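You operate a simulated robot arm through the tools that you are given. There is no shell and no other tool. Be economical: measure what you need, move in short steps, check, and stop when the job is done.

Carry out the task below with a simulated two-armed robot. There is one attempt and no reset: what you move stays moved.

TASK
Open the right table drawer, take the steel mug from the inside of the right table drawer and put it on the grey sheet on the bare side of the yellow-marked table and shut the drawer again. Press the go key three times. Fetch the blue bar and set it on the lower shelf of the pale cart. Put the black round mould on the middle of the loading bench. Take the small mould and put it on the right end of the loading bench. Push the left desk door shut. Do these in any order. Set down upright: steel mug, small mould.

The check looks at the end state, three seconds after you hand in, the way a careful person would. Anything else that was tipped, shoved, dropped, spilled or broken makes it a failure. Flat cloth is picked up by pressing the open fingertips on it (5 to 10 N) and closing them slowly along it; thin cloth reads only 2 to 8 mm in the jaws.

THE ROBOT
Two 7-joint arms with fingered hands on one trunk, on a base that drives. Base frame: it is fixed to the floor where the robot stands at the start and does not move with it; the origin is under the middle of the robot, x ahead of it, y to its left, z up. Units: mm, rad, N and s.
The left shoulder is at the start at [60, 138, 697], the right one opposite. With the tool pointing down near the work surface each hand reaches from about 420 to 920 mm from the robot's upright axis, wherever it stands, measured 20 degrees to its own side. Places, roughly: black round mould [1500, -14250, 750]; blue bar (9x4x2 cm) [2200, -13800, 800]; go key [1900, -8400, 1000]; grey sheet (15x21x1 cm) [-600, -800, 800]; left desk door [-4200, -8700, 300]; lower shelf of the pale cart [-700, -14900, 300]; middle of the loading bench [2500, -13900, 800]; right end of the loading bench [1400, -14200, 800]; right table drawer [800, 0, 600]; small mould [3750, -13500, 750]; steel mug (12x8x9 cm) [800, 100, 600]. Payload 4 kg a hand.
The tool frame of a hand sits at the grasp point between the pads (the TCP): z along the fingers, y along the line on which they close. The tips reach 36 mm beyond it. The gripper opens to 120 mm. The gripper's body begins 42 mm behind the TCP. The gripper is a hand of 5 fingers: y runs from the thumb to the fingers, the wrist lies at [-15, -109, -200] in the tool frame, and closing takes about 1.5 s.
Orientation is told as [roll, pitch, yaw] about the base's x, y, z axes, in that order, counted from this pose: with the fingers straight down and the wrist toward the robot, the tool's x, y and z point along [0, 1, 0], [1, 0, 0] and [0, 0, -1] of the base frame.

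THE INTERFACE
- The arms move only by the tool servo_tool. It takes "left_commands", "right_commands" or both (then of equal length, played together; a hand with none holds still); each is a list of rows, each a list of 7 numbers: the turn, a rotation vector about the tool's x, y, z in units of 6 degrees (1.0 is 6 degrees), then the shift along the tool's x, y, z in units of 40 mm (1.0 is 40 mm), then the opening, from 0 (shut) to 1 (fully open). In form: [[ax, ay, az, dx, dy, dz, fingers], ...]. A call has 1 to 8 rows; each row shifts and turns the commanded pose from where the row before left it, along the tool's axes as they then stand. A call with a number of a shift or a turn outside -1 to 1 is refused whole. Each row takes 0.2 s and may step no farther than 50 mm and 0.15 rad from the row before; otherwise, or with a gripper value out of range, the whole call is refused. Where a pose cannot be reached the arm comes as near as it can. A force on the tool above 40 N (or 10 N above the force at the start of the call, whichever is more), or a blocked arm, ends the call early, and 0.2 s more pass. Each finger travels about 153 mm/s and halts on what it meets, pressing with about 28 N; the grip force reading is that of the motor and also rises with nothing between the fingers. The clock runs only during rows and for 0.2 s after the last one: add rows that do not move to give the fingers time. The reply holds the time, the measured pose of the TCP, the force on the tool along the base axes, the opening and the grip force, in the units named above and with some noise, with the torque about the TCP (base axes, N m) and any sound that the robot's microphone picked up.
- Cameras (640 x 400 px; columns grow to the right, rows downward): "scene" is now at [1.3, -76.7, 1331.4]; the picture's right is [-0.92, -0.39, 0.00], its down [-0.26, 0.62, -0.74] and it looks along [0.28, -0.68, -0.68] (base axes); focal length 214 px, centre (320, 200). "left" rides on the left gripper at [-69, -79, -131] in its tool frame; the picture's right is [-0.79, -0.29, 0.55], its down [0.55, -0.74, 0.40] and it looks along [0.29, 0.61, 0.74] (tool axes); focal length 222 px, centre (320, 200). "right" rides on the right gripper at [69, -79, -131] in its tool frame; the picture's right is [-0.78, 0.29, -0.55], its down [-0.55, -0.73, 0.40] and it looks along [-0.29, 0.61, 0.74] (tool axes); focal length 222 px, centre (320, 200). There is no depth. A picture from a camera that has moved, and an enlarged one, comes with that camera's place and axes in the base frame and with its lens.
- camera(camera): a new picture of that camera. It takes no simulated time.
- slide_trunk(by): slides the trunk up (or, below 0, down) by that many mm; the arms and the scene camera ride with it, the base frame stays. It gives what a move gives, with no picture.
- roll_base(legs): drives the robot by 1 to 6 legs, each [ahead, left, turn to the left] in mm, mm and rad, along the robot's own axes; the way and the turn of a leg run together, so that a leg with both is an arc; at most 1500 mm and 3.142 rad a leg. The arms and the cameras ride along, it lands a little off, and it stops where it bumps. It gives what a move gives.
- grasp_type(shape, hand): the hand has 5 fingers and takes this shape, open, in about a second: jaw (thumb against the fingers, like two jaws); tri (thumb and two fingers); tip (a fingertip pinch); poke (one finger out to press); point (the index stretched); flat (the hand flat); cup (the hand cupped); fist (a fist). The gripper value then closes the fingers along that shape, each until it touches; the sizes above hold for jaw. It gives what a move gives, with no picture.
- aim_head(pan, tilt): turns the head with the scene camera to pan (to the left, within 1.501 rad either way) and tilt (down, from -0.506 to 1.204), counted from straight ahead of the robot. It gives what a move gives.
- close_up(camera, box): a new picture of the part [left, top, right, bottom] of that camera's present view, enlarged. It takes no simulated time.
- job_done(): hands the job in; it is judged then, once.

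Go step by step. Nothing tells you exact positions but the pictures and the camera data: compare them with the known pose of the tool, close in by small moves and look again before you grip or let go. The budget is 186 turns and 166 pictures, counting those below and the enlarged ones. Unless the task says otherwise, let go and move clear before handing in.

The tools are called as a command line: name --argument value ..., lists and objects as JSON in quotes. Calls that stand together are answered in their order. servo_tool: Moves the arms, as the interface text tells. Its arguments: {"type":"object","properties":{"left_commands":{"type":"array"},"right_commands":{"type":"array"}},"required":[]} The other tools are called the same way: slide_trunk (by) slides the trunk up or down; grasp_type (shape, hand) gives the hand a shape; roll_base (legs) drives the base; aim_head (pan, tilt) turns the head that bears the scene camera; camera (camera) takes a picture; close_up (camera, box) takes an enlarged picture of a part of a camera's view; job_done () hands the job in.

At the start:

```text
clock: 0.0
left_position: [564.3, -3.7, 1011.4]
left_orientation: [0.0, 0.0, -0.002]
left_wrist_force: [-0.2, -1.0, -0.1]
left_moment: [-0.02, 0.0, -0.01]
left_finger_gap: 119.6
left_finger_force: 0.0
left_shape: jaw
right_position: [375.2, -464.8, 1067.7]
right_orientation: [0.001, 0.001, 0.0]
right_wrist_force: [0.5, -0.4, 0.9]
right_moment: [0.0, -0.01, -0.01]
right_finger_gap: 119.8
right_finger_force: 0.0
right_shape: jaw
trunk travel left (down, up): [-275.0, 315.0]
robot x, y, heading: [-1.1, 2.7, -0.002]
head pan, tilt: [-1.173, 0.745]
```

scene: 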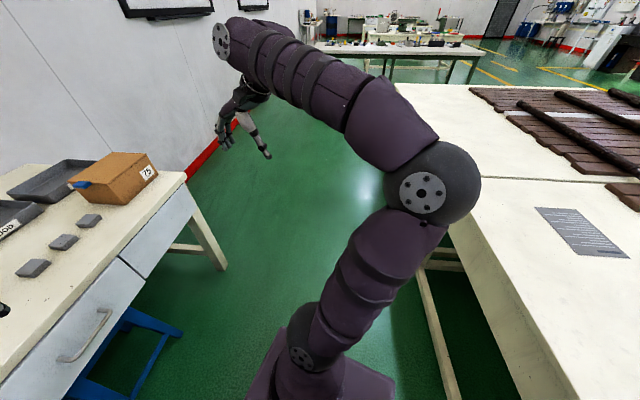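
right: 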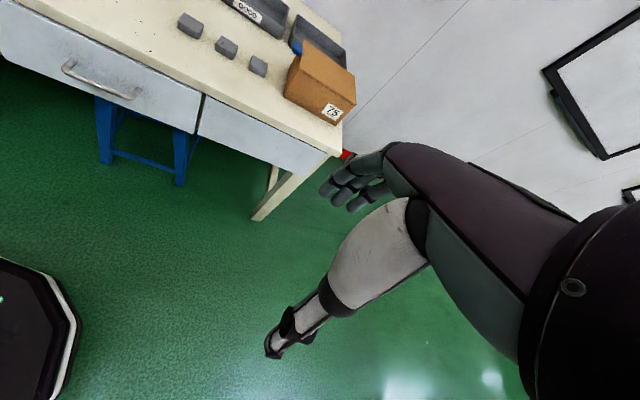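
left: 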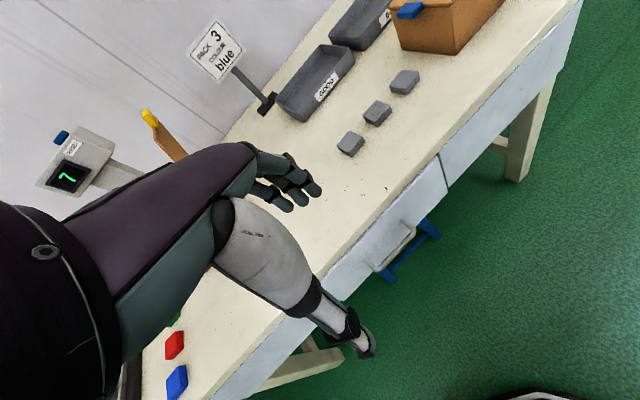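

I see a table ahead with a drawer with a bar handle, and a light table to the right with a grey sheet. I look straight ahead first to find the drawer.

aim_head --pan 0 --tilt 0.8

camera --camera "scene"

```text
clock: 1.4
left_position: [562.6, -4.8, 1011.2]
left_orientation: [-0.001, 0.001, -0.001]
left_wrist_force: [-0.6, 0.0, -0.2]
left_moment: [0.03, -0.03, 0.03]
left_finger_gap: 119.8
left_finger_force: 0.0
left_shape: jaw
right_position: [374.0, -464.5, 1068.3]
right_orientation: [0.0, 0.0, -0.001]
right_wrist_force: [-0.3, 0.7, 0.0]
right_moment: [0.01, 0.0, 0.03]
right_finger_gap: 119.5
right_finger_force: 0.1
right_shape: jaw
trunk travel left (down, up): [-275.0, 315.0]
robot x, y, heading: [1.4, 0.1, -0.002]
head pan, tilt: [0.0, 0.799]
```

```text
162 pictures are left
camera scene: at [49.8, -0.2, 1327.0], right [0.0, -1.0, 0.0], down [-0.72, 0.0, -0.7], along [0.7, 0.0, -0.72], focal length 214 px, centre (320, 200)
```

scene: 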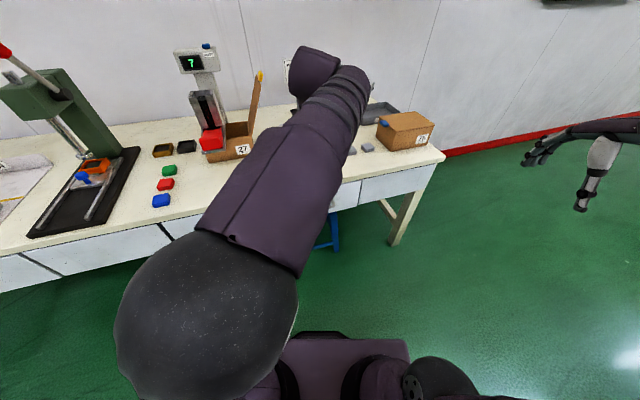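

The drawer's bar handle works out to about (652, -5, 655), with the drawer front just behind it. I back off 200 mm and turn the left tool to point forward.

roll_base --legs '[[-200, 0, 0]]'

servo_tool --left_commands '[[-1, 0, 0, 0, 0, 0, 1], [-1, 0, 0, 0, 0, 0, 1], [-1, 0, 0, 0, 0, 0, 1], [-1, 0, 0, 0, 0, 0, 1], [-1, 0, 0, 0, 0, 0, 1], [-1, 0, 0, 0, 0, 0, 1], [-1, 0, 0, 0, 0, 0, 1], [-1, 0, 0, 0, 0, 0, 1]]'

servo_tool --left_commands '[[-1, 0, 0, 0, 0, 0, 1], [-1, 0, 0, 0, 0, 0, 1], [-1, 0, 0, 0, 0, 0, 1], [-1, 0, 0, 0, 0, 0, 1], [-1, 0, 0, 0, 0, 0, 1], [-1, 0, 0, 0, 0, 0, 1], [-1, 0, 0, 0, 0, 0, 1]]'

camera --camera "left"

camera --camera "scene"

```text
clock: 3.0
left_position: [362.1, -3.3, 1010.7]
left_orientation: [-0.001, -0.002, 0.002]
left_wrist_force: [0.5, -0.5, 0.1]
left_moment: [-0.02, 0.02, -0.02]
left_finger_gap: 119.7
left_finger_force: 0.1
left_shape: jaw
right_position: [174.5, -462.9, 1067.9]
right_orientation: [0.0, 0.0, 0.001]
right_wrist_force: [-0.1, -0.2, 0.5]
right_moment: [-0.01, 0.01, 0.0]
right_finger_gap: 119.5
right_finger_force: 0.1
right_shape: jaw
trunk travel left (down, up): [-275.0, 315.0]
robot x, y, heading: [-202.5, 1.9, 0.003]
head pan, tilt: [0.0, 0.799]
```

```text
clock: 4.2
left_position: [388.1, 60.9, 1004.6]
left_orientation: [-0.195, -0.454, 0.165]
left_wrist_force: [-0.9, 0.1, 0.2]
left_moment: [0.0, 0.03, 0.01]
left_finger_gap: 119.8
left_finger_force: 0.0
left_shape: jaw
right_position: [174.5, -464.7, 1066.7]
right_orientation: [0.001, 0.001, 0.004]
right_wrist_force: [0.6, 0.7, 0.1]
right_moment: [0.01, 0.0, -0.02]
right_finger_gap: 119.5
right_finger_force: 0.0
right_shape: jaw
trunk travel left (down, up): [-275.0, 315.0]
robot x, y, heading: [-201.9, 2.4, 0.0]
head pan, tilt: [0.0, 0.799]
stopped in row 6 (left hand): the arm was blocked; the commanded pose is now the measured one
```

```text
clock: 5.0
left_position: [397.3, 88.5, 1006.2]
left_orientation: [-0.426, -0.609, 0.35]
left_wrist_force: [0.4, 0.3, -0.7]
left_moment: [-0.01, 0.02, 0.01]
left_finger_gap: 119.9
left_finger_force: 0.1
left_shape: jaw
right_position: [174.7, -464.6, 1067.2]
right_orientation: [-0.003, 0.0, 0.004]
right_wrist_force: [0.2, 0.1, -0.3]
right_moment: [0.0, 0.0, -0.04]
right_finger_gap: 119.9
right_finger_force: 0.1
right_shape: jaw
trunk travel left (down, up): [-275.0, 315.0]
robot x, y, heading: [-198.4, 0.0, 0.002]
head pan, tilt: [0.0, 0.799]
stopped in row 3 (left hand): the arm was blocked; the commanded pose is now the measured one
```

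```text
161 pictures are left
camera left: at [260.1, 29.5, 1081.6], right [0.19, -0.93, -0.31], down [-0.36, 0.22, -0.9], along [0.91, 0.28, -0.3], focal length 222 px, centre (320, 200)
```

left: 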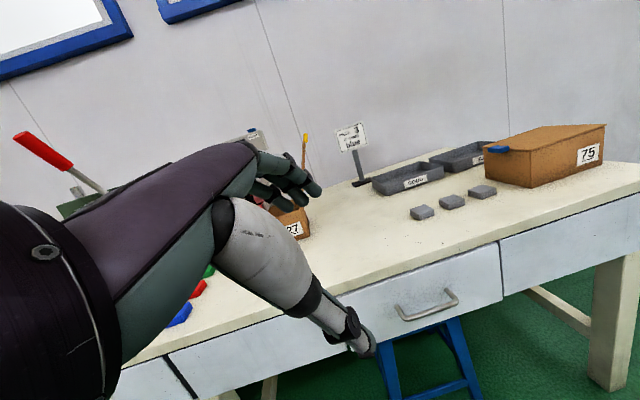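

```text
160 pictures are left
camera scene: at [-151.0, -0.2, 1327.0], right [0.0, -1.0, 0.0], down [-0.72, 0.0, -0.7], along [0.7, 0.0, -0.72], focal length 214 px, centre (320, 200)
```

scene: 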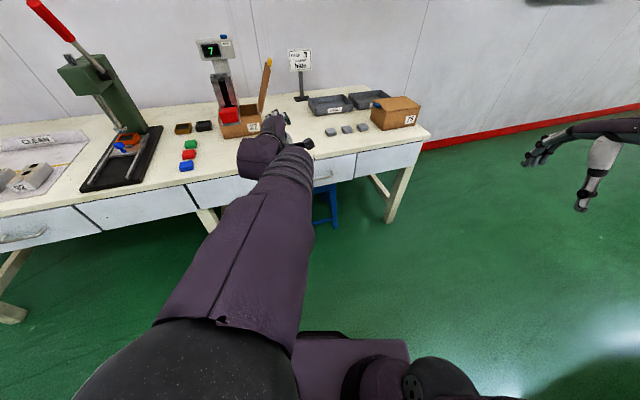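

The wrist was too close for turning; the handle is confirmed near (658, -2, 655). I move the left hand forward and down, then turn it to a clean 60° forward pitch.

servo_tool --left_commands '[[0, 0, 0, -0.044, -0.134, 0.963, 1], [0, 0, 0, -0.044, -0.134, 0.963, 1], [0, 0, 0, -0.044, -0.134, 0.963, 1], [0, 0, 0, -0.044, -0.134, 0.963, 1], [0, 0, 0, -0.044, -0.134, 0.963, 1], [0, 0, 0, -0.044, -0.134, 0.963, 1], [0, 0, 0, -0.044, -0.134, 0.963, 1], [0, 0, 0, -0.044, -0.134, 0.963, 1]]'

servo_tool --left_commands '[[-0.6, 0.25, 0.52, 0, 0, 0, 1], [-0.6, 0.25, 0.52, 0, 0, 0, 1], [-0.6, 0.25, 0.52, 0, 0, 0, 1], [-0.6, 0.25, 0.52, 0, 0, 0, 1], [-0.6, 0.25, 0.52, 0, 0, 0, 1], [-0.6, 0.25, 0.52, 0, 0, 0, 1]]'

camera --camera "left"

```text
clock: 6.8
left_position: [558.7, -3.4, 756.4]
left_orientation: [-0.427, -0.608, 0.348]
left_wrist_force: [-0.1, 0.4, -0.5]
left_moment: [-0.03, 0.01, 0.0]
left_finger_gap: 119.8
left_finger_force: 0.1
left_shape: jaw
right_position: [176.4, -463.6, 1067.6]
right_orientation: [0.001, -0.001, 0.003]
right_wrist_force: [-1.0, 0.2, -0.1]
right_moment: [0.02, 0.04, 0.0]
right_finger_gap: 119.7
right_finger_force: 0.2
right_shape: jaw
trunk travel left (down, up): [-275.0, 315.0]
robot x, y, heading: [-199.4, 3.1, 0.005]
head pan, tilt: [0.0, 0.799]
```

```text
clock: 8.2
left_position: [558.2, -3.2, 757.2]
left_orientation: [0.008, -1.054, -0.01]
left_wrist_force: [0.6, -0.1, -0.2]
left_moment: [-0.02, 0.01, 0.01]
left_finger_gap: 120.1
left_finger_force: 0.0
left_shape: jaw
right_position: [175.1, -464.9, 1068.0]
right_orientation: [0.0, 0.0, 0.002]
right_wrist_force: [0.7, 0.2, 0.0]
right_moment: [0.01, 0.0, 0.03]
right_finger_gap: 119.5
right_finger_force: 0.0
right_shape: jaw
trunk travel left (down, up): [-275.0, 315.0]
robot x, y, heading: [-203.9, 1.8, 0.001]
head pan, tilt: [0.0, 0.799]
```

```text
159 pictures are left
camera left: at [406.1, -71.3, 751.1], right [0.33, -0.78, -0.53], down [-0.02, 0.55, -0.83], along [0.94, 0.28, 0.17], focal length 222 px, centre (320, 200)
```

left: 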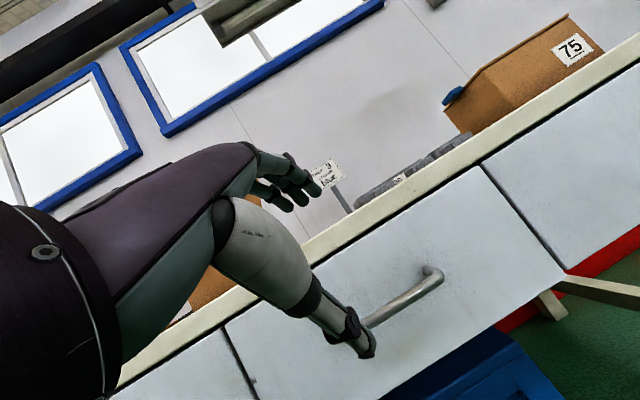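

The handle bar is around x 655, z 657. I pitch the hand almost level and drop it to handle height before going in.

servo_tool --left_commands '[[-0.85, 0, 0, 0, 0, 0, 1], [-0.85, 0, 0, 0, 0, 0, 1], [-0.85, 0, 0, 0, 0, 0, 1], [-0.85, 0, 0, 0, 0, 0, 1], [-0.85, 0, 0, 0, 0, 0, 1], [0, 0, 0, 0, -0.83, 0, 1], [0, 0, 0, 0, -0.83, 0, 1], [0, 0, 0, 0, -0.83, 0, 1]]'

camera --camera "left"

```text
clock: 10.0
left_position: [553.0, -4.1, 656.5]
left_orientation: [0.022, -1.497, -0.023]
left_wrist_force: [-0.3, -0.5, -0.5]
left_moment: [-0.02, 0.03, -0.03]
left_finger_gap: 119.9
left_finger_force: 0.0
left_shape: jaw
right_position: [174.0, -463.9, 1067.1]
right_orientation: [0.001, 0.001, 0.002]
right_wrist_force: [0.2, 0.6, -0.3]
right_moment: [-0.03, 0.04, -0.04]
right_finger_gap: 119.7
right_finger_force: 0.0
right_shape: jaw
trunk travel left (down, up): [-275.0, 315.0]
robot x, y, heading: [-201.0, -0.4, 0.006]
head pan, tilt: [0.0, 0.799]
```

```text
158 pictures are left
camera left: at [416.4, -73.2, 586.4], right [0.52, -0.79, -0.33], down [0.35, 0.55, -0.76], along [0.78, 0.28, 0.56], focal length 222 px, centre (320, 200)
```

left: 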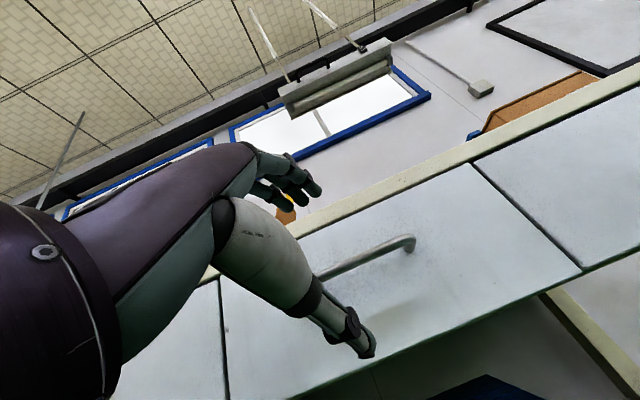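

Bar is level with the fingers (z≈659). I move in 82 mm and close.

servo_tool --left_commands '[[0, 0, 0, 0, 0.06, 0.7, 1], [0, 0, 0, 0, 0.06, 0.7, 1], [0, 0, 0, 0, 0, 0.65, 1], [0, 0, 0, 0, 0, 0, 0.5], [0, 0, 0, 0, 0, 0, 0], [0, 0, 0, 0, 0, 0, 0], [0, 0, 0, 0, 0, 0, 0], [0, 0, 0, 0, 0, 0, 0]]'

camera --camera "left"

```text
clock: 11.8
left_position: [634.8, -6.6, 654.0]
left_orientation: [0.025, -1.493, -0.029]
left_wrist_force: [2.0, -0.7, -4.8]
left_moment: [0.06, 0.12, -0.01]
left_finger_gap: 0.0
left_finger_force: 28.6
left_shape: jaw
right_position: [176.1, -464.3, 1066.1]
right_orientation: [0.001, 0.0, 0.001]
right_wrist_force: [0.3, 0.3, 0.1]
right_moment: [0.04, -0.03, -0.03]
right_finger_gap: 119.9
right_finger_force: 0.1
right_shape: jaw
trunk travel left (down, up): [-275.0, 315.0]
robot x, y, heading: [-200.1, -3.0, 0.003]
head pan, tilt: [0.0, 0.799]
```

```text
157 pictures are left
camera left: at [498.2, -73.7, 584.3], right [0.52, -0.79, -0.33], down [0.34, 0.55, -0.76], along [0.78, 0.28, 0.55], focal length 222 px, centre (320, 200)
```

left: 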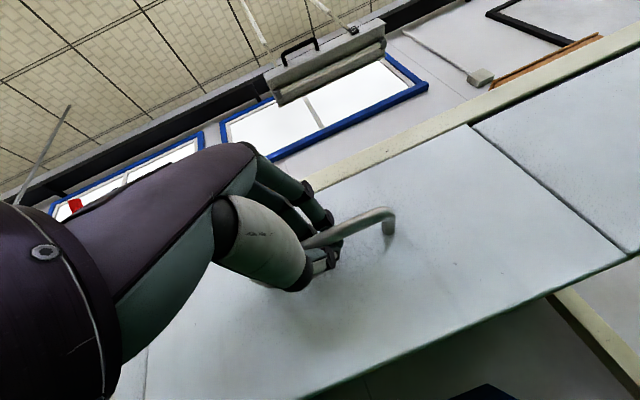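

close_up --camera "left" --box '[220, 150, 420, 310]'

```text
2.50 times, centred on (320, 230) of left
camera zoom: at [498.2, -73.7, 584.3], right [0.52, -0.79, -0.33], down [0.34, 0.55, -0.76], along [0.78, 0.28, 0.55], focal length 555 px, centre (320, 125)
```

zoom: 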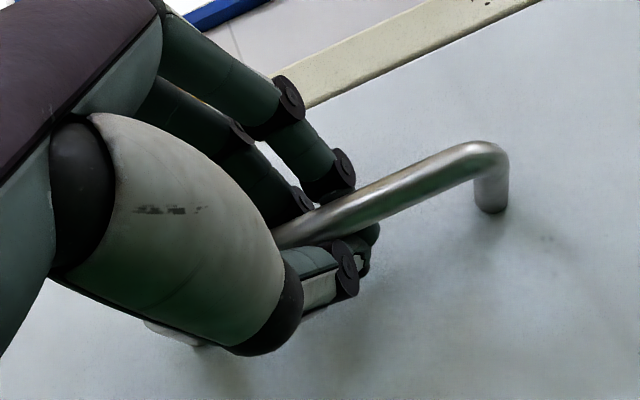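

The hand is hooked around the bar. Before I pull by driving back, I check what is behind on the right.

aim_head --pan -1.5 --tilt 0.6

camera --camera "scene"

```text
clock: 13.4
left_position: [635.0, -6.9, 655.8]
left_orientation: [0.022, -1.496, -0.027]
left_wrist_force: [1.0, -0.9, -9.7]
left_moment: [0.06, 0.14, 0.0]
left_finger_gap: 0.2
left_finger_force: 27.8
left_shape: jaw
right_position: [176.2, -464.4, 1067.1]
right_orientation: [-0.001, 0.0, 0.003]
right_wrist_force: [-0.2, -0.3, -0.2]
right_moment: [0.02, 0.0, 0.02]
right_finger_gap: 119.8
right_finger_force: 0.1
right_shape: jaw
trunk travel left (down, up): [-275.0, 315.0]
robot x, y, heading: [-201.5, 0.6, 0.004]
head pan, tilt: [-1.499, 0.6]
```

```text
155 pictures are left
camera scene: at [-224.2, -88.6, 1343.8], right [-1.0, -0.07, 0.0], down [-0.04, 0.56, -0.82], along [0.06, -0.82, -0.57], focal length 214 px, centre (320, 200)
```

scene: 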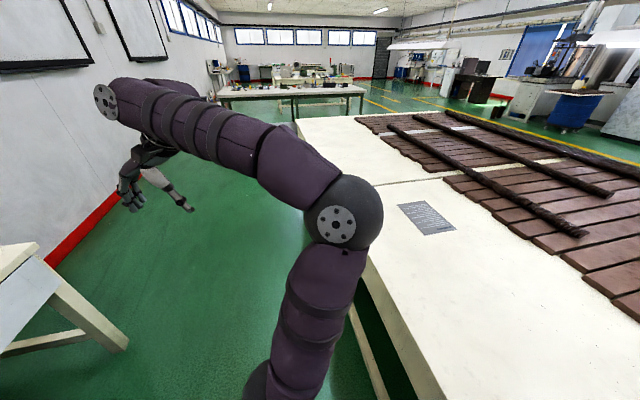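

The other table's edge runs only ~300 mm behind the base, so I pull the drawer with the arm rather than by driving.

servo_tool --left_commands '[[0, 0, 0, 0, 0, -0.5, 0], [0, 0, 0, 0, 0, -0.5, 0], [0, 0, 0, 0, 0, -0.5, 0], [0, 0, 0, 0, 0, -0.5, 0], [0, 0, 0, 0, 0, -0.5, 0], [0, 0, 0, 0, 0, -0.5, 0], [0, 0, 0, 0, 0, -0.5, 0], [0, 0, 0, 0, 0, 0, 0]]'

aim_head --pan 0 --tilt 0.8

camera --camera "scene"

```text
clock: 14.3
left_position: [565.9, -18.1, 657.1]
left_orientation: [0.009, -1.485, -0.038]
left_wrist_force: [2.1, -11.3, -9.5]
left_moment: [0.12, 0.1, -0.08]
left_finger_gap: 0.0
left_finger_force: 27.8
left_shape: jaw
right_position: [173.7, -466.4, 1068.0]
right_orientation: [0.0, 0.001, -0.002]
right_wrist_force: [-0.7, -0.4, -0.7]
right_moment: [-0.03, 0.01, 0.01]
right_finger_gap: 119.9
right_finger_force: 0.0
right_shape: jaw
trunk travel left (down, up): [-275.0, 315.0]
robot x, y, heading: [-200.3, 3.6, 0.0]
head pan, tilt: [-1.499, 0.6]
stopped in row 4 (left hand): the force on the tool passed its limit at 43 N (the readings are from after the stop); the commanded pose is now the measured one
```

```text
clock: 15.9
left_position: [565.9, -16.7, 657.1]
left_orientation: [0.019, -1.49, -0.047]
left_wrist_force: [6.8, -21.5, -15.1]
left_moment: [0.07, 0.13, -0.27]
left_finger_gap: 0.1
left_finger_force: 28.4
left_shape: jaw
right_position: [175.6, -468.9, 1065.7]
right_orientation: [0.0, 0.003, 0.002]
right_wrist_force: [0.1, -0.2, 0.6]
right_moment: [0.01, -0.01, 0.01]
right_finger_gap: 119.7
right_finger_force: 0.1
right_shape: jaw
trunk travel left (down, up): [-275.0, 315.0]
robot x, y, heading: [-202.8, -1.3, 0.001]
head pan, tilt: [0.0, 0.799]
```

```text
154 pictures are left
camera scene: at [-149.0, -2.5, 1326.8], right [0.0, -1.0, 0.0], down [-0.72, 0.0, -0.7], along [0.7, 0.0, -0.72], focal length 214 px, centre (320, 200)
```

scene: 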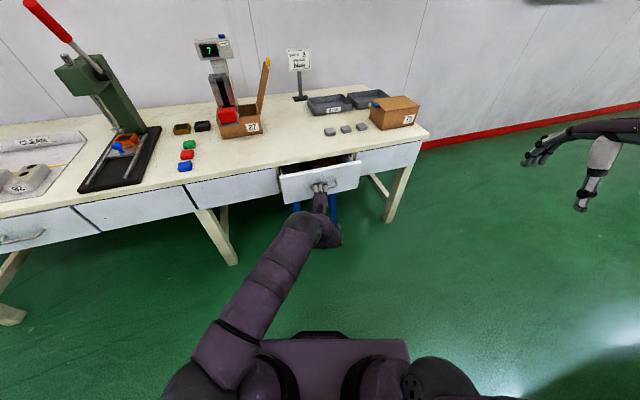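

The tables stand rotated by about 0.27 rad against my frame, so the drawer slides along (-0.96, -0.27). I keep pulling in that direction.

servo_tool --left_commands '[[0, 0, 0, -0.168, -0.043, -0.543, 0], [0, 0, 0, -0.168, -0.043, -0.543, 0], [0, 0, 0, -0.168, -0.043, -0.543, 0], [0, 0, 0, -0.168, -0.043, -0.543, 0], [0, 0, 0, -0.168, -0.043, -0.543, 0], [0, 0, 0, -0.168, -0.043, -0.543, 0], [0, 0, 0, -0.168, -0.043, -0.543, 0]]'

camera --camera "scene"

```text
clock: 17.6
left_position: [411.4, -64.8, 656.6]
left_orientation: [-0.016, -1.484, -0.025]
left_wrist_force: [2.7, -12.8, -9.7]
left_moment: [0.13, 0.07, -0.09]
left_finger_gap: 0.0
left_finger_force: 28.0
left_shape: jaw
right_position: [174.3, -467.3, 1066.8]
right_orientation: [-0.001, 0.001, -0.003]
right_wrist_force: [-0.1, -0.7, -0.3]
right_moment: [0.01, 0.03, -0.01]
right_finger_gap: 119.4
right_finger_force: 0.0
right_shape: jaw
trunk travel left (down, up): [-275.0, 315.0]
robot x, y, heading: [-197.7, 1.1, 0.001]
head pan, tilt: [0.0, 0.799]
stopped in row 7 (left hand): the force on the tool passed its limit at 41 N (the readings are from after the stop); the commanded pose is now the measured one
```

```text
153 pictures are left
camera scene: at [-149.9, -2.0, 1327.0], right [0.0, -1.0, 0.0], down [-0.72, 0.0, -0.7], along [0.7, 0.0, -0.72], focal length 214 px, centre (320, 200)
```

scene: 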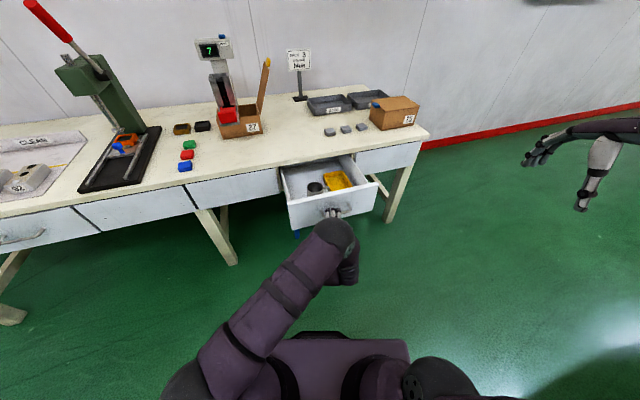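

close_up --camera "scene" --box '[260, 140, 400, 230]'

```text
4.44 times, centred on (330, 185) of scene
camera zoom: at [-149.9, -2.0, 1327.0], right [0.0, -1.0, 0.0], down [-0.72, 0.0, -0.7], along [0.7, 0.0, -0.72], focal length 953 px, centre (276, 267)
```

zoom: 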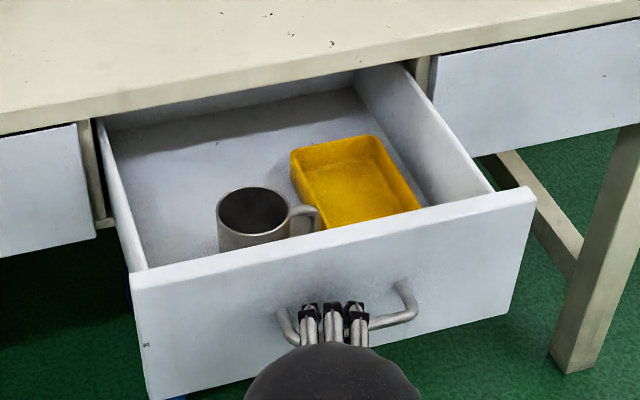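

The drawer is open ~230 mm and the mug stands upright inside at roughly (557, 21), well clear of the table edge. I release the handle and back the hand out.

servo_tool --left_commands '[[0, 0, 0, 0, 0, 0, 1], [0, 0, 0, 0, 0, 0, 1], [0, 0, 0, 0, 0, 0, 1], [0, 0, 0, 0, 0, 0, 1], [0, 0, 0, 0, 0, -0.5, 1], [0, 0, 0, 0, 0, -0.5, 1], [0, 0, 0, 0, 0, -0.5, 1], [0, 0, 0, 0, 0, -0.5, 1]]'

camera --camera "left"

camera --camera "scene"

```text
clock: 19.4
left_position: [328.9, -58.6, 665.4]
left_orientation: [-0.01, -1.491, -0.026]
left_wrist_force: [-0.1, 0.5, -0.3]
left_moment: [0.0, 0.02, 0.0]
left_finger_gap: 119.9
left_finger_force: 0.1
left_shape: jaw
right_position: [173.9, -467.1, 1067.9]
right_orientation: [-0.001, -0.001, 0.001]
right_wrist_force: [0.1, -0.1, -0.3]
right_moment: [-0.02, -0.03, -0.01]
right_finger_gap: 119.8
right_finger_force: 0.0
right_shape: jaw
trunk travel left (down, up): [-275.0, 315.0]
robot x, y, heading: [-202.7, 1.3, -0.002]
head pan, tilt: [0.0, 0.799]
```

```text
151 pictures are left
camera left: at [190.5, -122.9, 595.6], right [0.49, -0.8, -0.33], down [0.36, 0.54, -0.77], along [0.79, 0.26, 0.55], focal length 222 px, centre (320, 200)
```

left: 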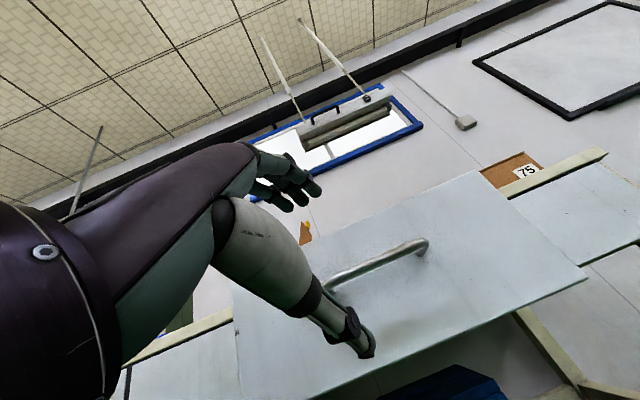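

```text
150 pictures are left
camera scene: at [-150.8, -1.1, 1327.0], right [0.0, -1.0, 0.0], down [-0.72, 0.0, -0.7], along [0.7, 0.0, -0.72], focal length 214 px, centre (320, 200)
```

scene: 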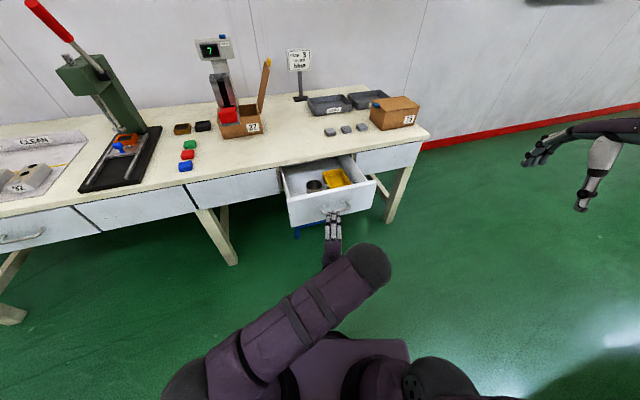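

Hand is free. I raise it, then turn it down toward the mug.

servo_tool --left_commands '[[0, 0, 0, 0, 1, 0, 1], [0, 0, 0, 0, 1, 0, 1], [0, 0, 0, 0, 1, 0, 1], [0, 0, 0, 0, 1, 0, 1], [0, 0, 0, 0, 0.9, 0.5, 1], [0, 0, 0, 0, 0.9, 0.5, 1], [0, 0, 0, 0, 0.5, 0.9, 1], [0, 0, 0, 0, 0.5, 0.9, 1]]'

servo_tool --left_commands '[[1, 0, 0, 0, 0, 0, 1], [1, 0, 0, 0, 0, 0, 1], [1, 0, 0, 0, 0, 0, 1], [1, 0, 0, 0, 0, 0, 1], [1, 0, 0, 0, 0, 0, 1], [1, 0, 0, 0, 0, 0, 1], [1, 0, 0, 0, 0, 0, 1]]'

servo_tool --left_commands '[[1, 0, 0, 0, 0, 0, 1], [1, 0, 0, 0, 0, 0, 1], [1, 0, 0, 0, 0, 0, 1], [1, 0, 0, 0, 0, 0, 1], [1, 0, 0, 0, 0, 0, 1], [1, 0, 0, 0, 0, 0, 1], [1, 0, 0, 0, 0, 0, 1]]'

```text
clock: 21.2
left_position: [466.7, -64.5, 927.7]
left_orientation: [-0.006, -1.488, -0.029]
left_wrist_force: [0.1, 0.1, -1.3]
left_moment: [-0.01, -0.01, 0.0]
left_finger_gap: 120.0
left_finger_force: 0.0
left_shape: jaw
right_position: [174.9, -465.3, 1067.3]
right_orientation: [-0.001, 0.0, 0.001]
right_wrist_force: [0.1, -0.2, 0.3]
right_moment: [0.03, -0.01, -0.01]
right_finger_gap: 119.7
right_finger_force: 0.0
right_shape: jaw
trunk travel left (down, up): [-275.0, 315.0]
robot x, y, heading: [-204.4, 0.2, 0.003]
head pan, tilt: [0.0, 0.799]
```

```text
clock: 22.8
left_position: [465.4, -64.1, 927.4]
left_orientation: [0.0, -0.757, -0.038]
left_wrist_force: [-1.2, -0.1, -0.3]
left_moment: [0.01, 0.0, 0.01]
left_finger_gap: 119.7
left_finger_force: 0.1
left_shape: jaw
right_position: [173.4, -466.5, 1067.8]
right_orientation: [0.0, 0.001, -0.001]
right_wrist_force: [-0.1, -0.3, -0.5]
right_moment: [0.0, 0.01, -0.01]
right_finger_gap: 119.7
right_finger_force: 0.0
right_shape: jaw
trunk travel left (down, up): [-275.0, 315.0]
robot x, y, heading: [-201.8, -4.3, -0.001]
head pan, tilt: [0.0, 0.799]
```

```text
clock: 24.4
left_position: [465.1, -63.0, 927.2]
left_orientation: [-0.002, -0.021, -0.038]
left_wrist_force: [0.4, -0.7, 0.0]
left_moment: [-0.01, 0.02, -0.01]
left_finger_gap: 119.7
left_finger_force: 0.1
left_shape: jaw
right_position: [175.3, -464.7, 1067.3]
right_orientation: [0.0, 0.001, -0.001]
right_wrist_force: [-0.8, -1.2, -0.7]
right_moment: [0.02, 0.0, -0.01]
right_finger_gap: 119.9
right_finger_force: 0.0
right_shape: jaw
trunk travel left (down, up): [-275.0, 315.0]
robot x, y, heading: [-200.1, 3.3, 0.001]
head pan, tilt: [0.0, 0.799]
```

servo_tool --left_commands '[[0, 0, 0, 0.7, 0.77, 0.6, 1], [0, 0, 0, 0.7, 0.77, 0.6, 1], [0, 0, 0, 0.7, 0.77, 0.6, 1]]'

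camera --camera "left"

```text
clock: 25.2
left_position: [562.3, 16.9, 858.4]
left_orientation: [-0.002, -0.025, -0.035]
left_wrist_force: [-0.1, -0.6, 0.2]
left_moment: [0.04, 0.03, 0.02]
left_finger_gap: 119.9
left_finger_force: 0.1
left_shape: jaw
right_position: [173.9, -464.4, 1067.5]
right_orientation: [0.0, 0.0, -0.001]
right_wrist_force: [0.4, -0.4, 0.5]
right_moment: [0.0, -0.02, 0.02]
right_finger_gap: 119.7
right_finger_force: 0.0
right_shape: jaw
trunk travel left (down, up): [-275.0, 315.0]
robot x, y, heading: [-199.7, 4.1, -0.002]
head pan, tilt: [0.0, 0.799]
```

```text
149 pictures are left
camera left: at [479.0, -48.1, 986.8], right [-0.31, -0.78, -0.55], down [-0.71, 0.57, -0.42], along [0.64, 0.26, -0.72], focal length 222 px, centre (320, 200)
```

left: 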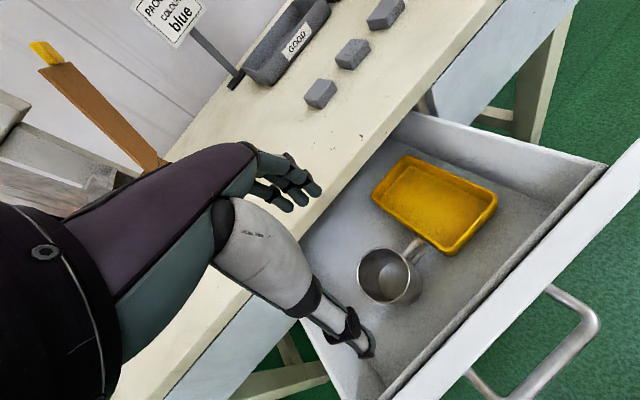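

Triangulating, the mug rim is at (578, 21, 660). I line up and lower most of the way.

servo_tool --left_commands '[[0.25, 0, 0.3, 0.1, 0.35, 0, 0.92], [0, 0, 0, 0, 0, 1, 0.92], [0, 0, 0, 0, 0, 1, 0.92], [0, 0, 0, 0, 0, 1, 0.92]]'

camera --camera "left"

close_up --camera "scene" --box '[260, 120, 400, 220]'

```text
clock: 26.2
left_position: [577.5, 19.3, 735.0]
left_orientation: [-0.001, 0.001, -0.066]
left_wrist_force: [0.3, -1.1, 0.3]
left_moment: [-0.06, -0.01, 0.02]
left_finger_gap: 110.8
left_finger_force: 0.0
left_shape: jaw
right_position: [175.2, -465.7, 1067.8]
right_orientation: [0.0, -0.001, 0.0]
right_wrist_force: [0.1, -0.2, -0.5]
right_moment: [0.04, 0.0, -0.02]
right_finger_gap: 119.4
right_finger_force: 0.0
right_shape: jaw
trunk travel left (down, up): [-275.0, 315.0]
robot x, y, heading: [-200.4, 3.8, -0.0]
head pan, tilt: [0.0, 0.799]
```

```text
148 pictures are left
camera left: at [494.2, -43.7, 865.2], right [-0.34, -0.76, -0.55], down [-0.7, 0.6, -0.4], along [0.63, 0.24, -0.74], focal length 222 px, centre (320, 200)
```

left: 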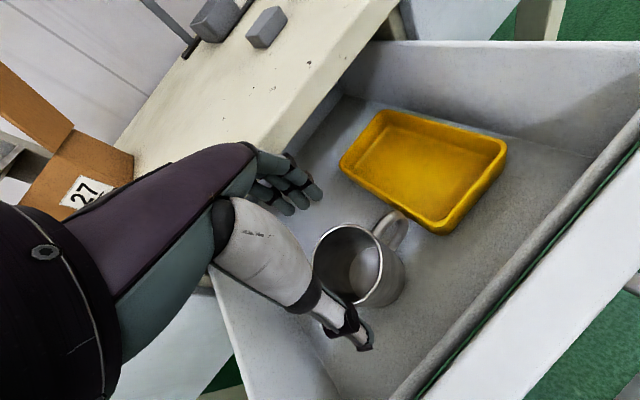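

```text
4.00 times, centred on (330, 170) of scene
camera zoom: at [-150.6, -1.0, 1327.0], right [0.0, -1.0, 0.0], down [-0.72, 0.0, -0.7], along [0.7, 0.0, -0.72], focal length 858 px, centre (280, 320)
```

zoom: 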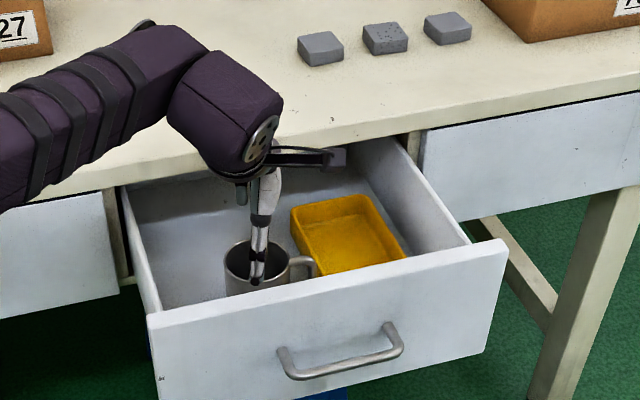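

Aligned over the mug; I lower 90 mm and close on it.

servo_tool --left_commands '[[0, 0, 0, 0, 0.05, 0.56, 0.92], [0, 0, 0, 0, 0, 0.56, 0.92], [0, 0, 0, 0, 0, 0.56, 0.92], [0, 0, 0, 0, 0, 0.56, 0.92], [0, 0, 0, 0, 0, 0, 0.5], [0, 0, 0, 0, 0, 0, 0.3], [0, 0, 0, 0, 0, 0, 0.3]]'

camera --camera "left"

```text
clock: 27.8
left_position: [576.9, 20.1, 646.7]
left_orientation: [0.002, 0.005, -0.068]
left_wrist_force: [0.9, 0.1, 0.6]
left_moment: [0.0, 0.0, 0.01]
left_finger_gap: 66.2
left_finger_force: 28.2
left_shape: jaw
right_position: [175.4, -465.3, 1067.5]
right_orientation: [0.002, 0.001, 0.0]
right_wrist_force: [-0.4, 0.6, -0.5]
right_moment: [0.03, -0.02, 0.0]
right_finger_gap: 119.7
right_finger_force: 0.0
right_shape: jaw
trunk travel left (down, up): [-275.0, 315.0]
robot x, y, heading: [-203.5, -1.0, -0.002]
head pan, tilt: [0.0, 0.799]
```

```text
146 pictures are left
camera left: at [495.9, -42.9, 777.5], right [-0.34, -0.76, -0.55], down [-0.7, 0.6, -0.4], along [0.63, 0.24, -0.74], focal length 222 px, centre (320, 200)
```

left: 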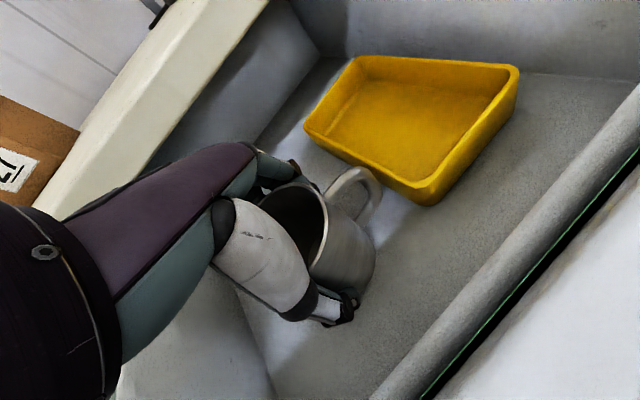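

Mug is gripped at 66 mm. I lift straight up and check.

servo_tool --left_commands '[[0, 0, 0, 0, 0, -0.4, 0.3], [0, 0, 0, 0, 0, -0.6, 0.3], [0, 0, 0, 0, 0, -0.8, 0.3], [0, 0, 0, 0, 0, -1, 0.3], [0, 0, 0, 0, 0, -1, 0.3], [0, 0, 0, 0, 0, -1, 0.3], [0, 0, 0, 0, 0, -1, 0.3], [0, 0, 0, 0, 0, -1, 0.3]]'

camera --camera "left"

camera --camera "scene"

```text
clock: 29.6
left_position: [580.2, 18.9, 922.2]
left_orientation: [0.0, 0.003, -0.068]
left_wrist_force: [0.5, -0.1, -1.3]
left_moment: [0.02, -0.01, 0.05]
left_finger_gap: 66.4
left_finger_force: 28.9
left_shape: jaw
right_position: [174.0, -466.5, 1067.2]
right_orientation: [-0.001, 0.001, -0.002]
right_wrist_force: [0.7, -0.1, 0.3]
right_moment: [0.03, 0.01, 0.04]
right_finger_gap: 119.9
right_finger_force: 0.0
right_shape: jaw
trunk travel left (down, up): [-275.0, 315.0]
robot x, y, heading: [-199.7, -1.9, 0.003]
head pan, tilt: [0.0, 0.799]
```

```text
145 pictures are left
camera left: at [497.3, -44.5, 1052.7], right [-0.34, -0.76, -0.55], down [-0.7, 0.6, -0.4], along [0.63, 0.24, -0.74], focal length 222 px, centre (320, 200)
```

left: 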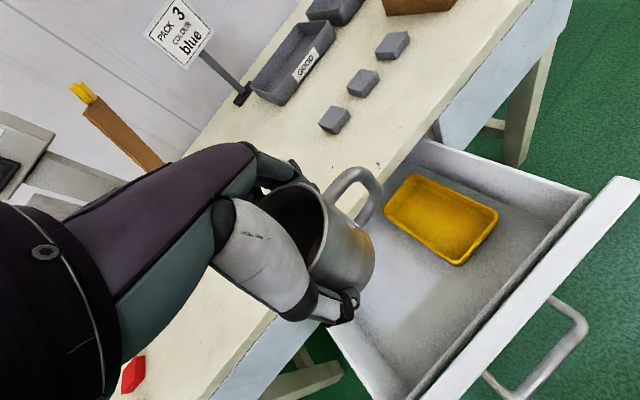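

```text
144 pictures are left
camera scene: at [-150.8, -1.2, 1326.9], right [0.0, -1.0, 0.0], down [-0.72, 0.0, -0.7], along [0.7, 0.0, -0.72], focal length 214 px, centre (320, 200)
```

scene: 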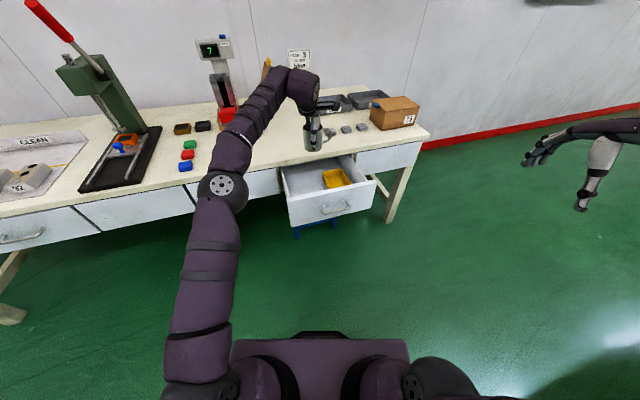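

The mug is held upright and the drawer is clear of it. I park it to the left and bring the right hand, closed, in front of the drawer to push it shut.

servo_tool --left_commands '[[0, 0, 0, 0.93, -0.4, -0.17, 0.3], [0, 0, 0, 0.93, -0.4, -0.17, 0.3], [0, 0, 0, 0.93, -0.4, -0.17, 0.3], [0, 0, 0, 0.93, -0.4, -0.17, 0.3], [0, 0, 0, 0.93, -0.4, -0.17, 0.3], [0, 0, 0, 0.93, -0.4, -0.17, 0.3], [0, 0, 0, 0, 0, 0, 0.3], [0, 0, 0, 0, 0, 0, 0.3]]' --right_commands '[[0, 0, 0, 0.93, 0.45, 0.2, 0.6], [0, 0, 0, 0.93, 0.45, 0.2, 0.3], [0, 0, 0, 0.93, 0.45, 0.2, 0], [0, 0, 0, 0.93, 0.45, 0.2, 0], [0, 0, 0, 0.93, 0.45, 0.2, 0], [0, 0, 0, 0.93, 0.45, 0.2, 0], [0, 0, 0, 0.93, 0.45, 0.2, 0], [0, 0, 0, 0.93, 0.45, 0.2, 0]]'

servo_tool --right_commands '[[0, 0, 0, 0.4, 0, 1, 0], [0, 0, 0, 0.4, 0, 1, 0], [0, 0, 0, 0, 0, 1, 0], [0, 0, 0, 0, 0, 1, 0], [0, 0, 0, 0, 0, 1, 0], [0, 0, 0, 0, 0, 1, 0], [0, 0, 0, 0, 0, 1, 0]]'

camera --camera "scene"

camera --camera "right"

```text
clock: 31.4
left_position: [498.6, 248.5, 960.5]
left_orientation: [0.001, 0.003, -0.067]
left_wrist_force: [0.1, 0.1, -0.8]
left_moment: [0.05, -0.01, -0.02]
left_finger_gap: 66.1
left_finger_force: 27.8
left_shape: jaw
right_position: [319.8, -169.4, 1003.8]
right_orientation: [0.0, 0.0, -0.003]
right_wrist_force: [0.0, -0.2, 0.9]
right_moment: [0.0, -0.02, -0.02]
right_finger_gap: 0.0
right_finger_force: 28.1
right_shape: jaw
trunk travel left (down, up): [-275.0, 315.0]
robot x, y, heading: [-199.6, -2.5, 0.001]
head pan, tilt: [0.0, 0.799]
```

```text
clock: 33.0
left_position: [498.0, 247.8, 961.9]
left_orientation: [-0.001, 0.002, -0.067]
left_wrist_force: [-0.4, -0.3, -0.5]
left_moment: [0.02, 0.03, 0.01]
left_finger_gap: 66.4
left_finger_force: 27.8
left_shape: jaw
right_position: [319.8, -138.1, 725.2]
right_orientation: [-0.002, 0.001, -0.002]
right_wrist_force: [0.5, -0.2, 1.0]
right_moment: [0.02, -0.01, -0.02]
right_finger_gap: 0.1
right_finger_force: 28.7
right_shape: jaw
trunk travel left (down, up): [-275.0, 315.0]
robot x, y, heading: [-203.4, -3.3, 0.003]
head pan, tilt: [0.0, 0.799]
```

```text
143 pictures are left
camera scene: at [-150.5, -1.0, 1327.0], right [0.0, -1.0, 0.0], down [-0.72, 0.0, -0.7], along [0.7, 0.0, -0.72], focal length 214 px, centre (320, 200)
```

scene: 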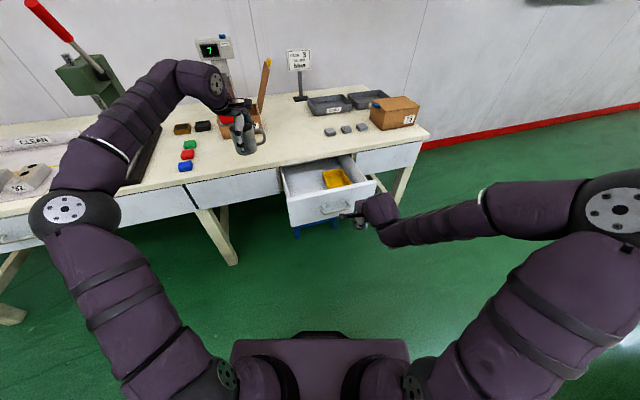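

```text
142 pictures are left
camera right: at [241.1, -69.3, 855.8], right [0.29, -0.79, 0.55], down [-0.74, -0.55, -0.4], along [0.61, -0.29, -0.74], focal length 222 px, centre (320, 200)
```

right: 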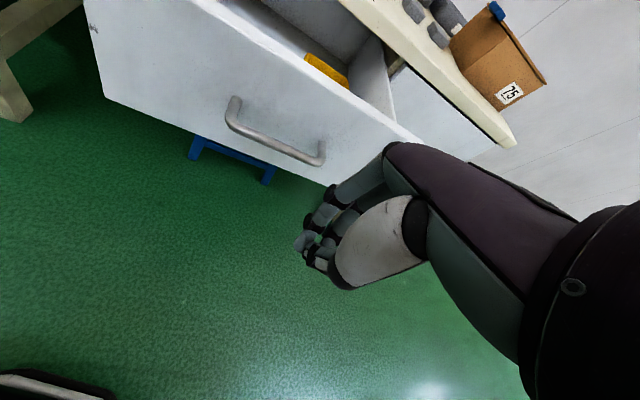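

servo_tool --right_commands '[[0, 0, 0, 0.75, 0.4, 0, 0], [0, 0, 0, 0.75, 0.4, 0, 0], [0, 0, 0, 0.187, 0.67, 0, 0], [0, 0, 0, 0.187, 0.67, 0, 0], [0, 0, 0, 0.187, 0.67, 0, 0], [0, 0, 0, 0.187, 0.67, 0, 0], [0, 0, 0, 0.187, 0.67, 0, 0], [0, 0, 0, 0.187, 0.67, 0, 0]]'

camera --camera "scene"

```text
clock: 34.8
left_position: [498.9, 249.1, 961.1]
left_orientation: [-0.002, 0.004, -0.068]
left_wrist_force: [0.5, -0.2, -1.7]
left_moment: [-0.01, 0.0, -0.01]
left_finger_gap: 66.2
left_finger_force: 28.6
left_shape: jaw
right_position: [511.4, -31.8, 722.8]
right_orientation: [0.001, 0.0, 0.001]
right_wrist_force: [-0.1, -0.3, -0.1]
right_moment: [-0.01, 0.02, 0.02]
right_finger_gap: 0.0
right_finger_force: 27.3
right_shape: jaw
trunk travel left (down, up): [-275.0, 315.0]
robot x, y, heading: [-203.9, -1.9, 0.002]
head pan, tilt: [0.0, 0.799]
```

```text
141 pictures are left
camera scene: at [-150.5, -0.8, 1326.9], right [0.0, -1.0, 0.0], down [-0.72, 0.0, -0.7], along [0.7, 0.0, -0.72], focal length 214 px, centre (320, 200)
```

scene: 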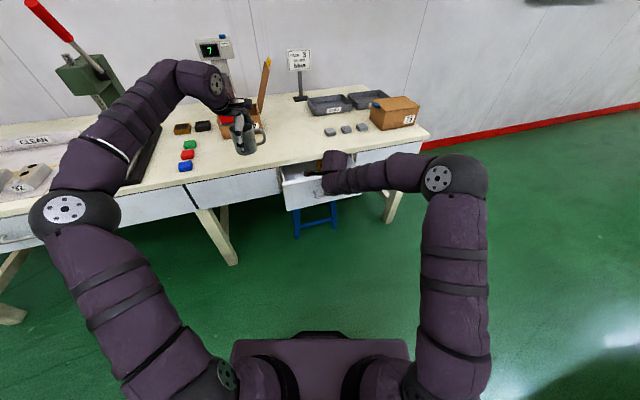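

The drawer is about half closed, but the hand's body would meet the tabletop first, so I back off and tilt the fingers forward before the final push.

servo_tool --right_commands '[[0, 0, 0, -0.2, -1, 0, 0], [-1, 0, 0, 0, 0, 0, 0], [-1, 0, 0, 0, 0, 0, 0], [-1, 0, 0, 0, 0, 0, 0], [-1, 0, 0, 0, 0, 0, 0], [-1, 0, 0, 0, 0, 0, 0], [-1, 0, 0, 0, 0, 0, 0], [-1, 0, 0, 0, 0, 0, 0]]'

camera --camera "right"

```text
clock: 36.6
left_position: [498.6, 248.7, 962.1]
left_orientation: [-0.001, 0.003, -0.065]
left_wrist_force: [-0.7, -0.1, -1.4]
left_moment: [0.01, 0.02, 0.0]
left_finger_gap: 66.2
left_finger_force: 28.0
left_shape: jaw
right_position: [470.8, -39.7, 722.5]
right_orientation: [0.0, -0.629, 0.001]
right_wrist_force: [-0.5, -0.9, -0.1]
right_moment: [-0.01, -0.03, 0.0]
right_finger_gap: 0.0
right_finger_force: 28.1
right_shape: jaw
right hand out of reach, approached as far as the arm can: row 8
trunk travel left (down, up): [-275.0, 315.0]
robot x, y, heading: [-199.6, -0.7, -0.002]
head pan, tilt: [0.0, 0.799]
```

```text
140 pictures are left
camera right: at [330.5, 29.6, 782.5], right [-0.09, -0.79, 0.61], down [-0.36, -0.55, -0.75], along [0.93, -0.29, -0.23], focal length 222 px, centre (320, 200)
```

right: 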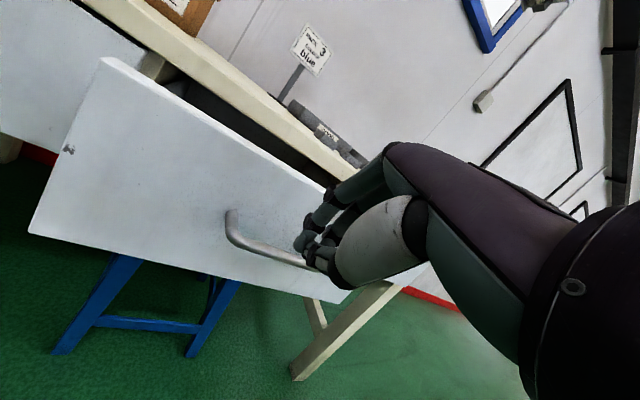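

servo_tool --right_commands '[[0, 0, 0, 0.2, 0.584, 0.425, 0], [0, 0, 0, 0.2, 0.584, 0.425, 0], [0, 0, 0, 0.2, 0.584, 0.425, 0], [0, 0, 0, 0.2, 0.584, 0.425, 0], [0, 0, 0, 0.13, 0.39, 0.28, 0], [0, 0, 0, 0.13, 0.39, 0.28, 0]]'

camera --camera "right"

close_up --camera "scene" --box '[240, 100, 440, 225]'

```text
clock: 38.0
left_position: [498.9, 247.7, 963.0]
left_orientation: [-0.001, 0.005, -0.068]
left_wrist_force: [-0.5, 0.3, -1.4]
left_moment: [0.02, -0.01, -0.02]
left_finger_gap: 66.2
left_finger_force: 27.7
left_shape: jaw
right_position: [625.4, 3.9, 721.9]
right_orientation: [0.0, -0.628, -0.001]
right_wrist_force: [-0.3, 0.2, -0.9]
right_moment: [0.02, 0.02, 0.04]
right_finger_gap: 0.0
right_finger_force: 27.9
right_shape: jaw
trunk travel left (down, up): [-275.0, 315.0]
robot x, y, heading: [-200.8, 0.3, 0.003]
head pan, tilt: [0.0, 0.799]
```

```text
139 pictures are left
camera right: at [485.2, 72.8, 781.4], right [-0.09, -0.78, 0.61], down [-0.36, -0.55, -0.75], along [0.93, -0.29, -0.24], focal length 222 px, centre (320, 200)
```

right: 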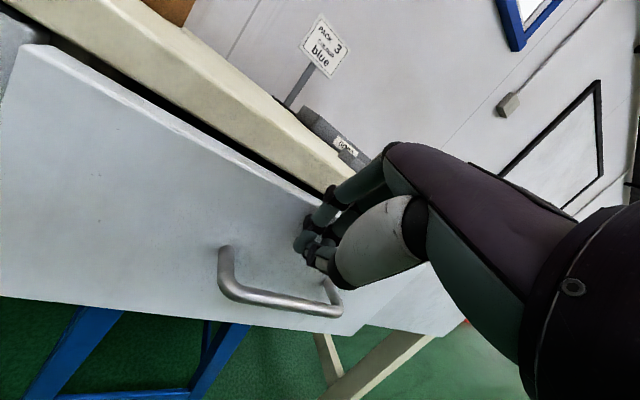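

```text
3.20 times, centred on (340, 162) of scene
camera zoom: at [-150.5, -0.9, 1326.9], right [0.0, -1.0, 0.0], down [-0.72, 0.0, -0.7], along [0.7, 0.0, -0.72], focal length 686 px, centre (256, 320)
```

zoom: 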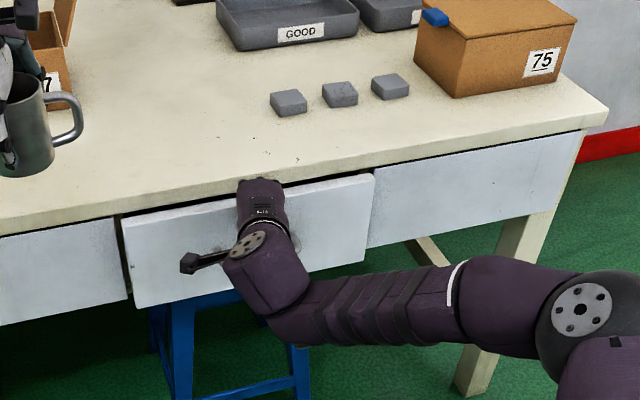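

Some 20–30 mm remain; I push on gently until it meets the stop.

servo_tool --right_commands '[[0, 0, 0, 0.07, 0.195, 0.14, 0], [0, 0, 0, 0.07, 0.195, 0.14, 0], [0, 0, 0, 0.07, 0.195, 0.14, 0], [0, 0, 0, 0.07, 0.195, 0.14, 0]]'

close_up --camera "scene" --box '[240, 100, 440, 225]'

```text
clock: 39.0
left_position: [495.9, 246.3, 963.8]
left_orientation: [0.001, 0.0, -0.068]
left_wrist_force: [0.1, -0.4, -0.8]
left_moment: [0.01, 0.0, 0.0]
left_finger_gap: 66.1
left_finger_force: 27.7
left_shape: jaw
right_position: [656.1, 12.6, 724.5]
right_orientation: [-0.005, -0.627, 0.003]
right_wrist_force: [-32.8, -9.0, 8.9]
right_moment: [-0.04, -0.31, -0.33]
right_finger_gap: 0.0
right_finger_force: 27.7
right_shape: jaw
trunk travel left (down, up): [-275.0, 315.0]
robot x, y, heading: [-201.6, 1.4, -0.004]
head pan, tilt: [0.0, 0.799]
stopped in row 4 (right hand): the force on the tool passed its limit at 49 N (the readings are from after the stop); the commanded pose is now the measured one
```

```text
3.20 times, centred on (340, 162) of scene
camera zoom: at [-154.9, -1.9, 1327.2], right [0.0, -1.0, 0.0], down [-0.72, 0.0, -0.7], along [0.7, 0.0, -0.72], focal length 686 px, centre (256, 320)
```

zoom: 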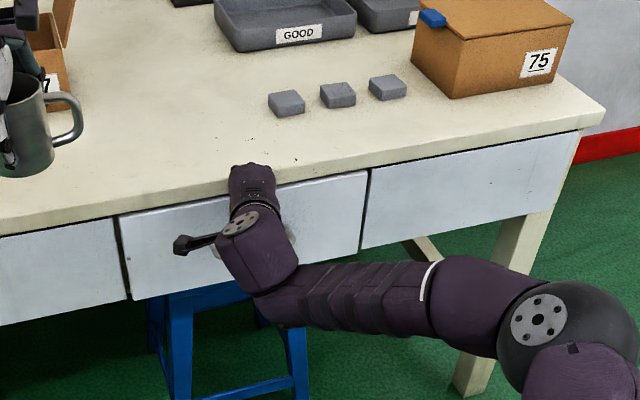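

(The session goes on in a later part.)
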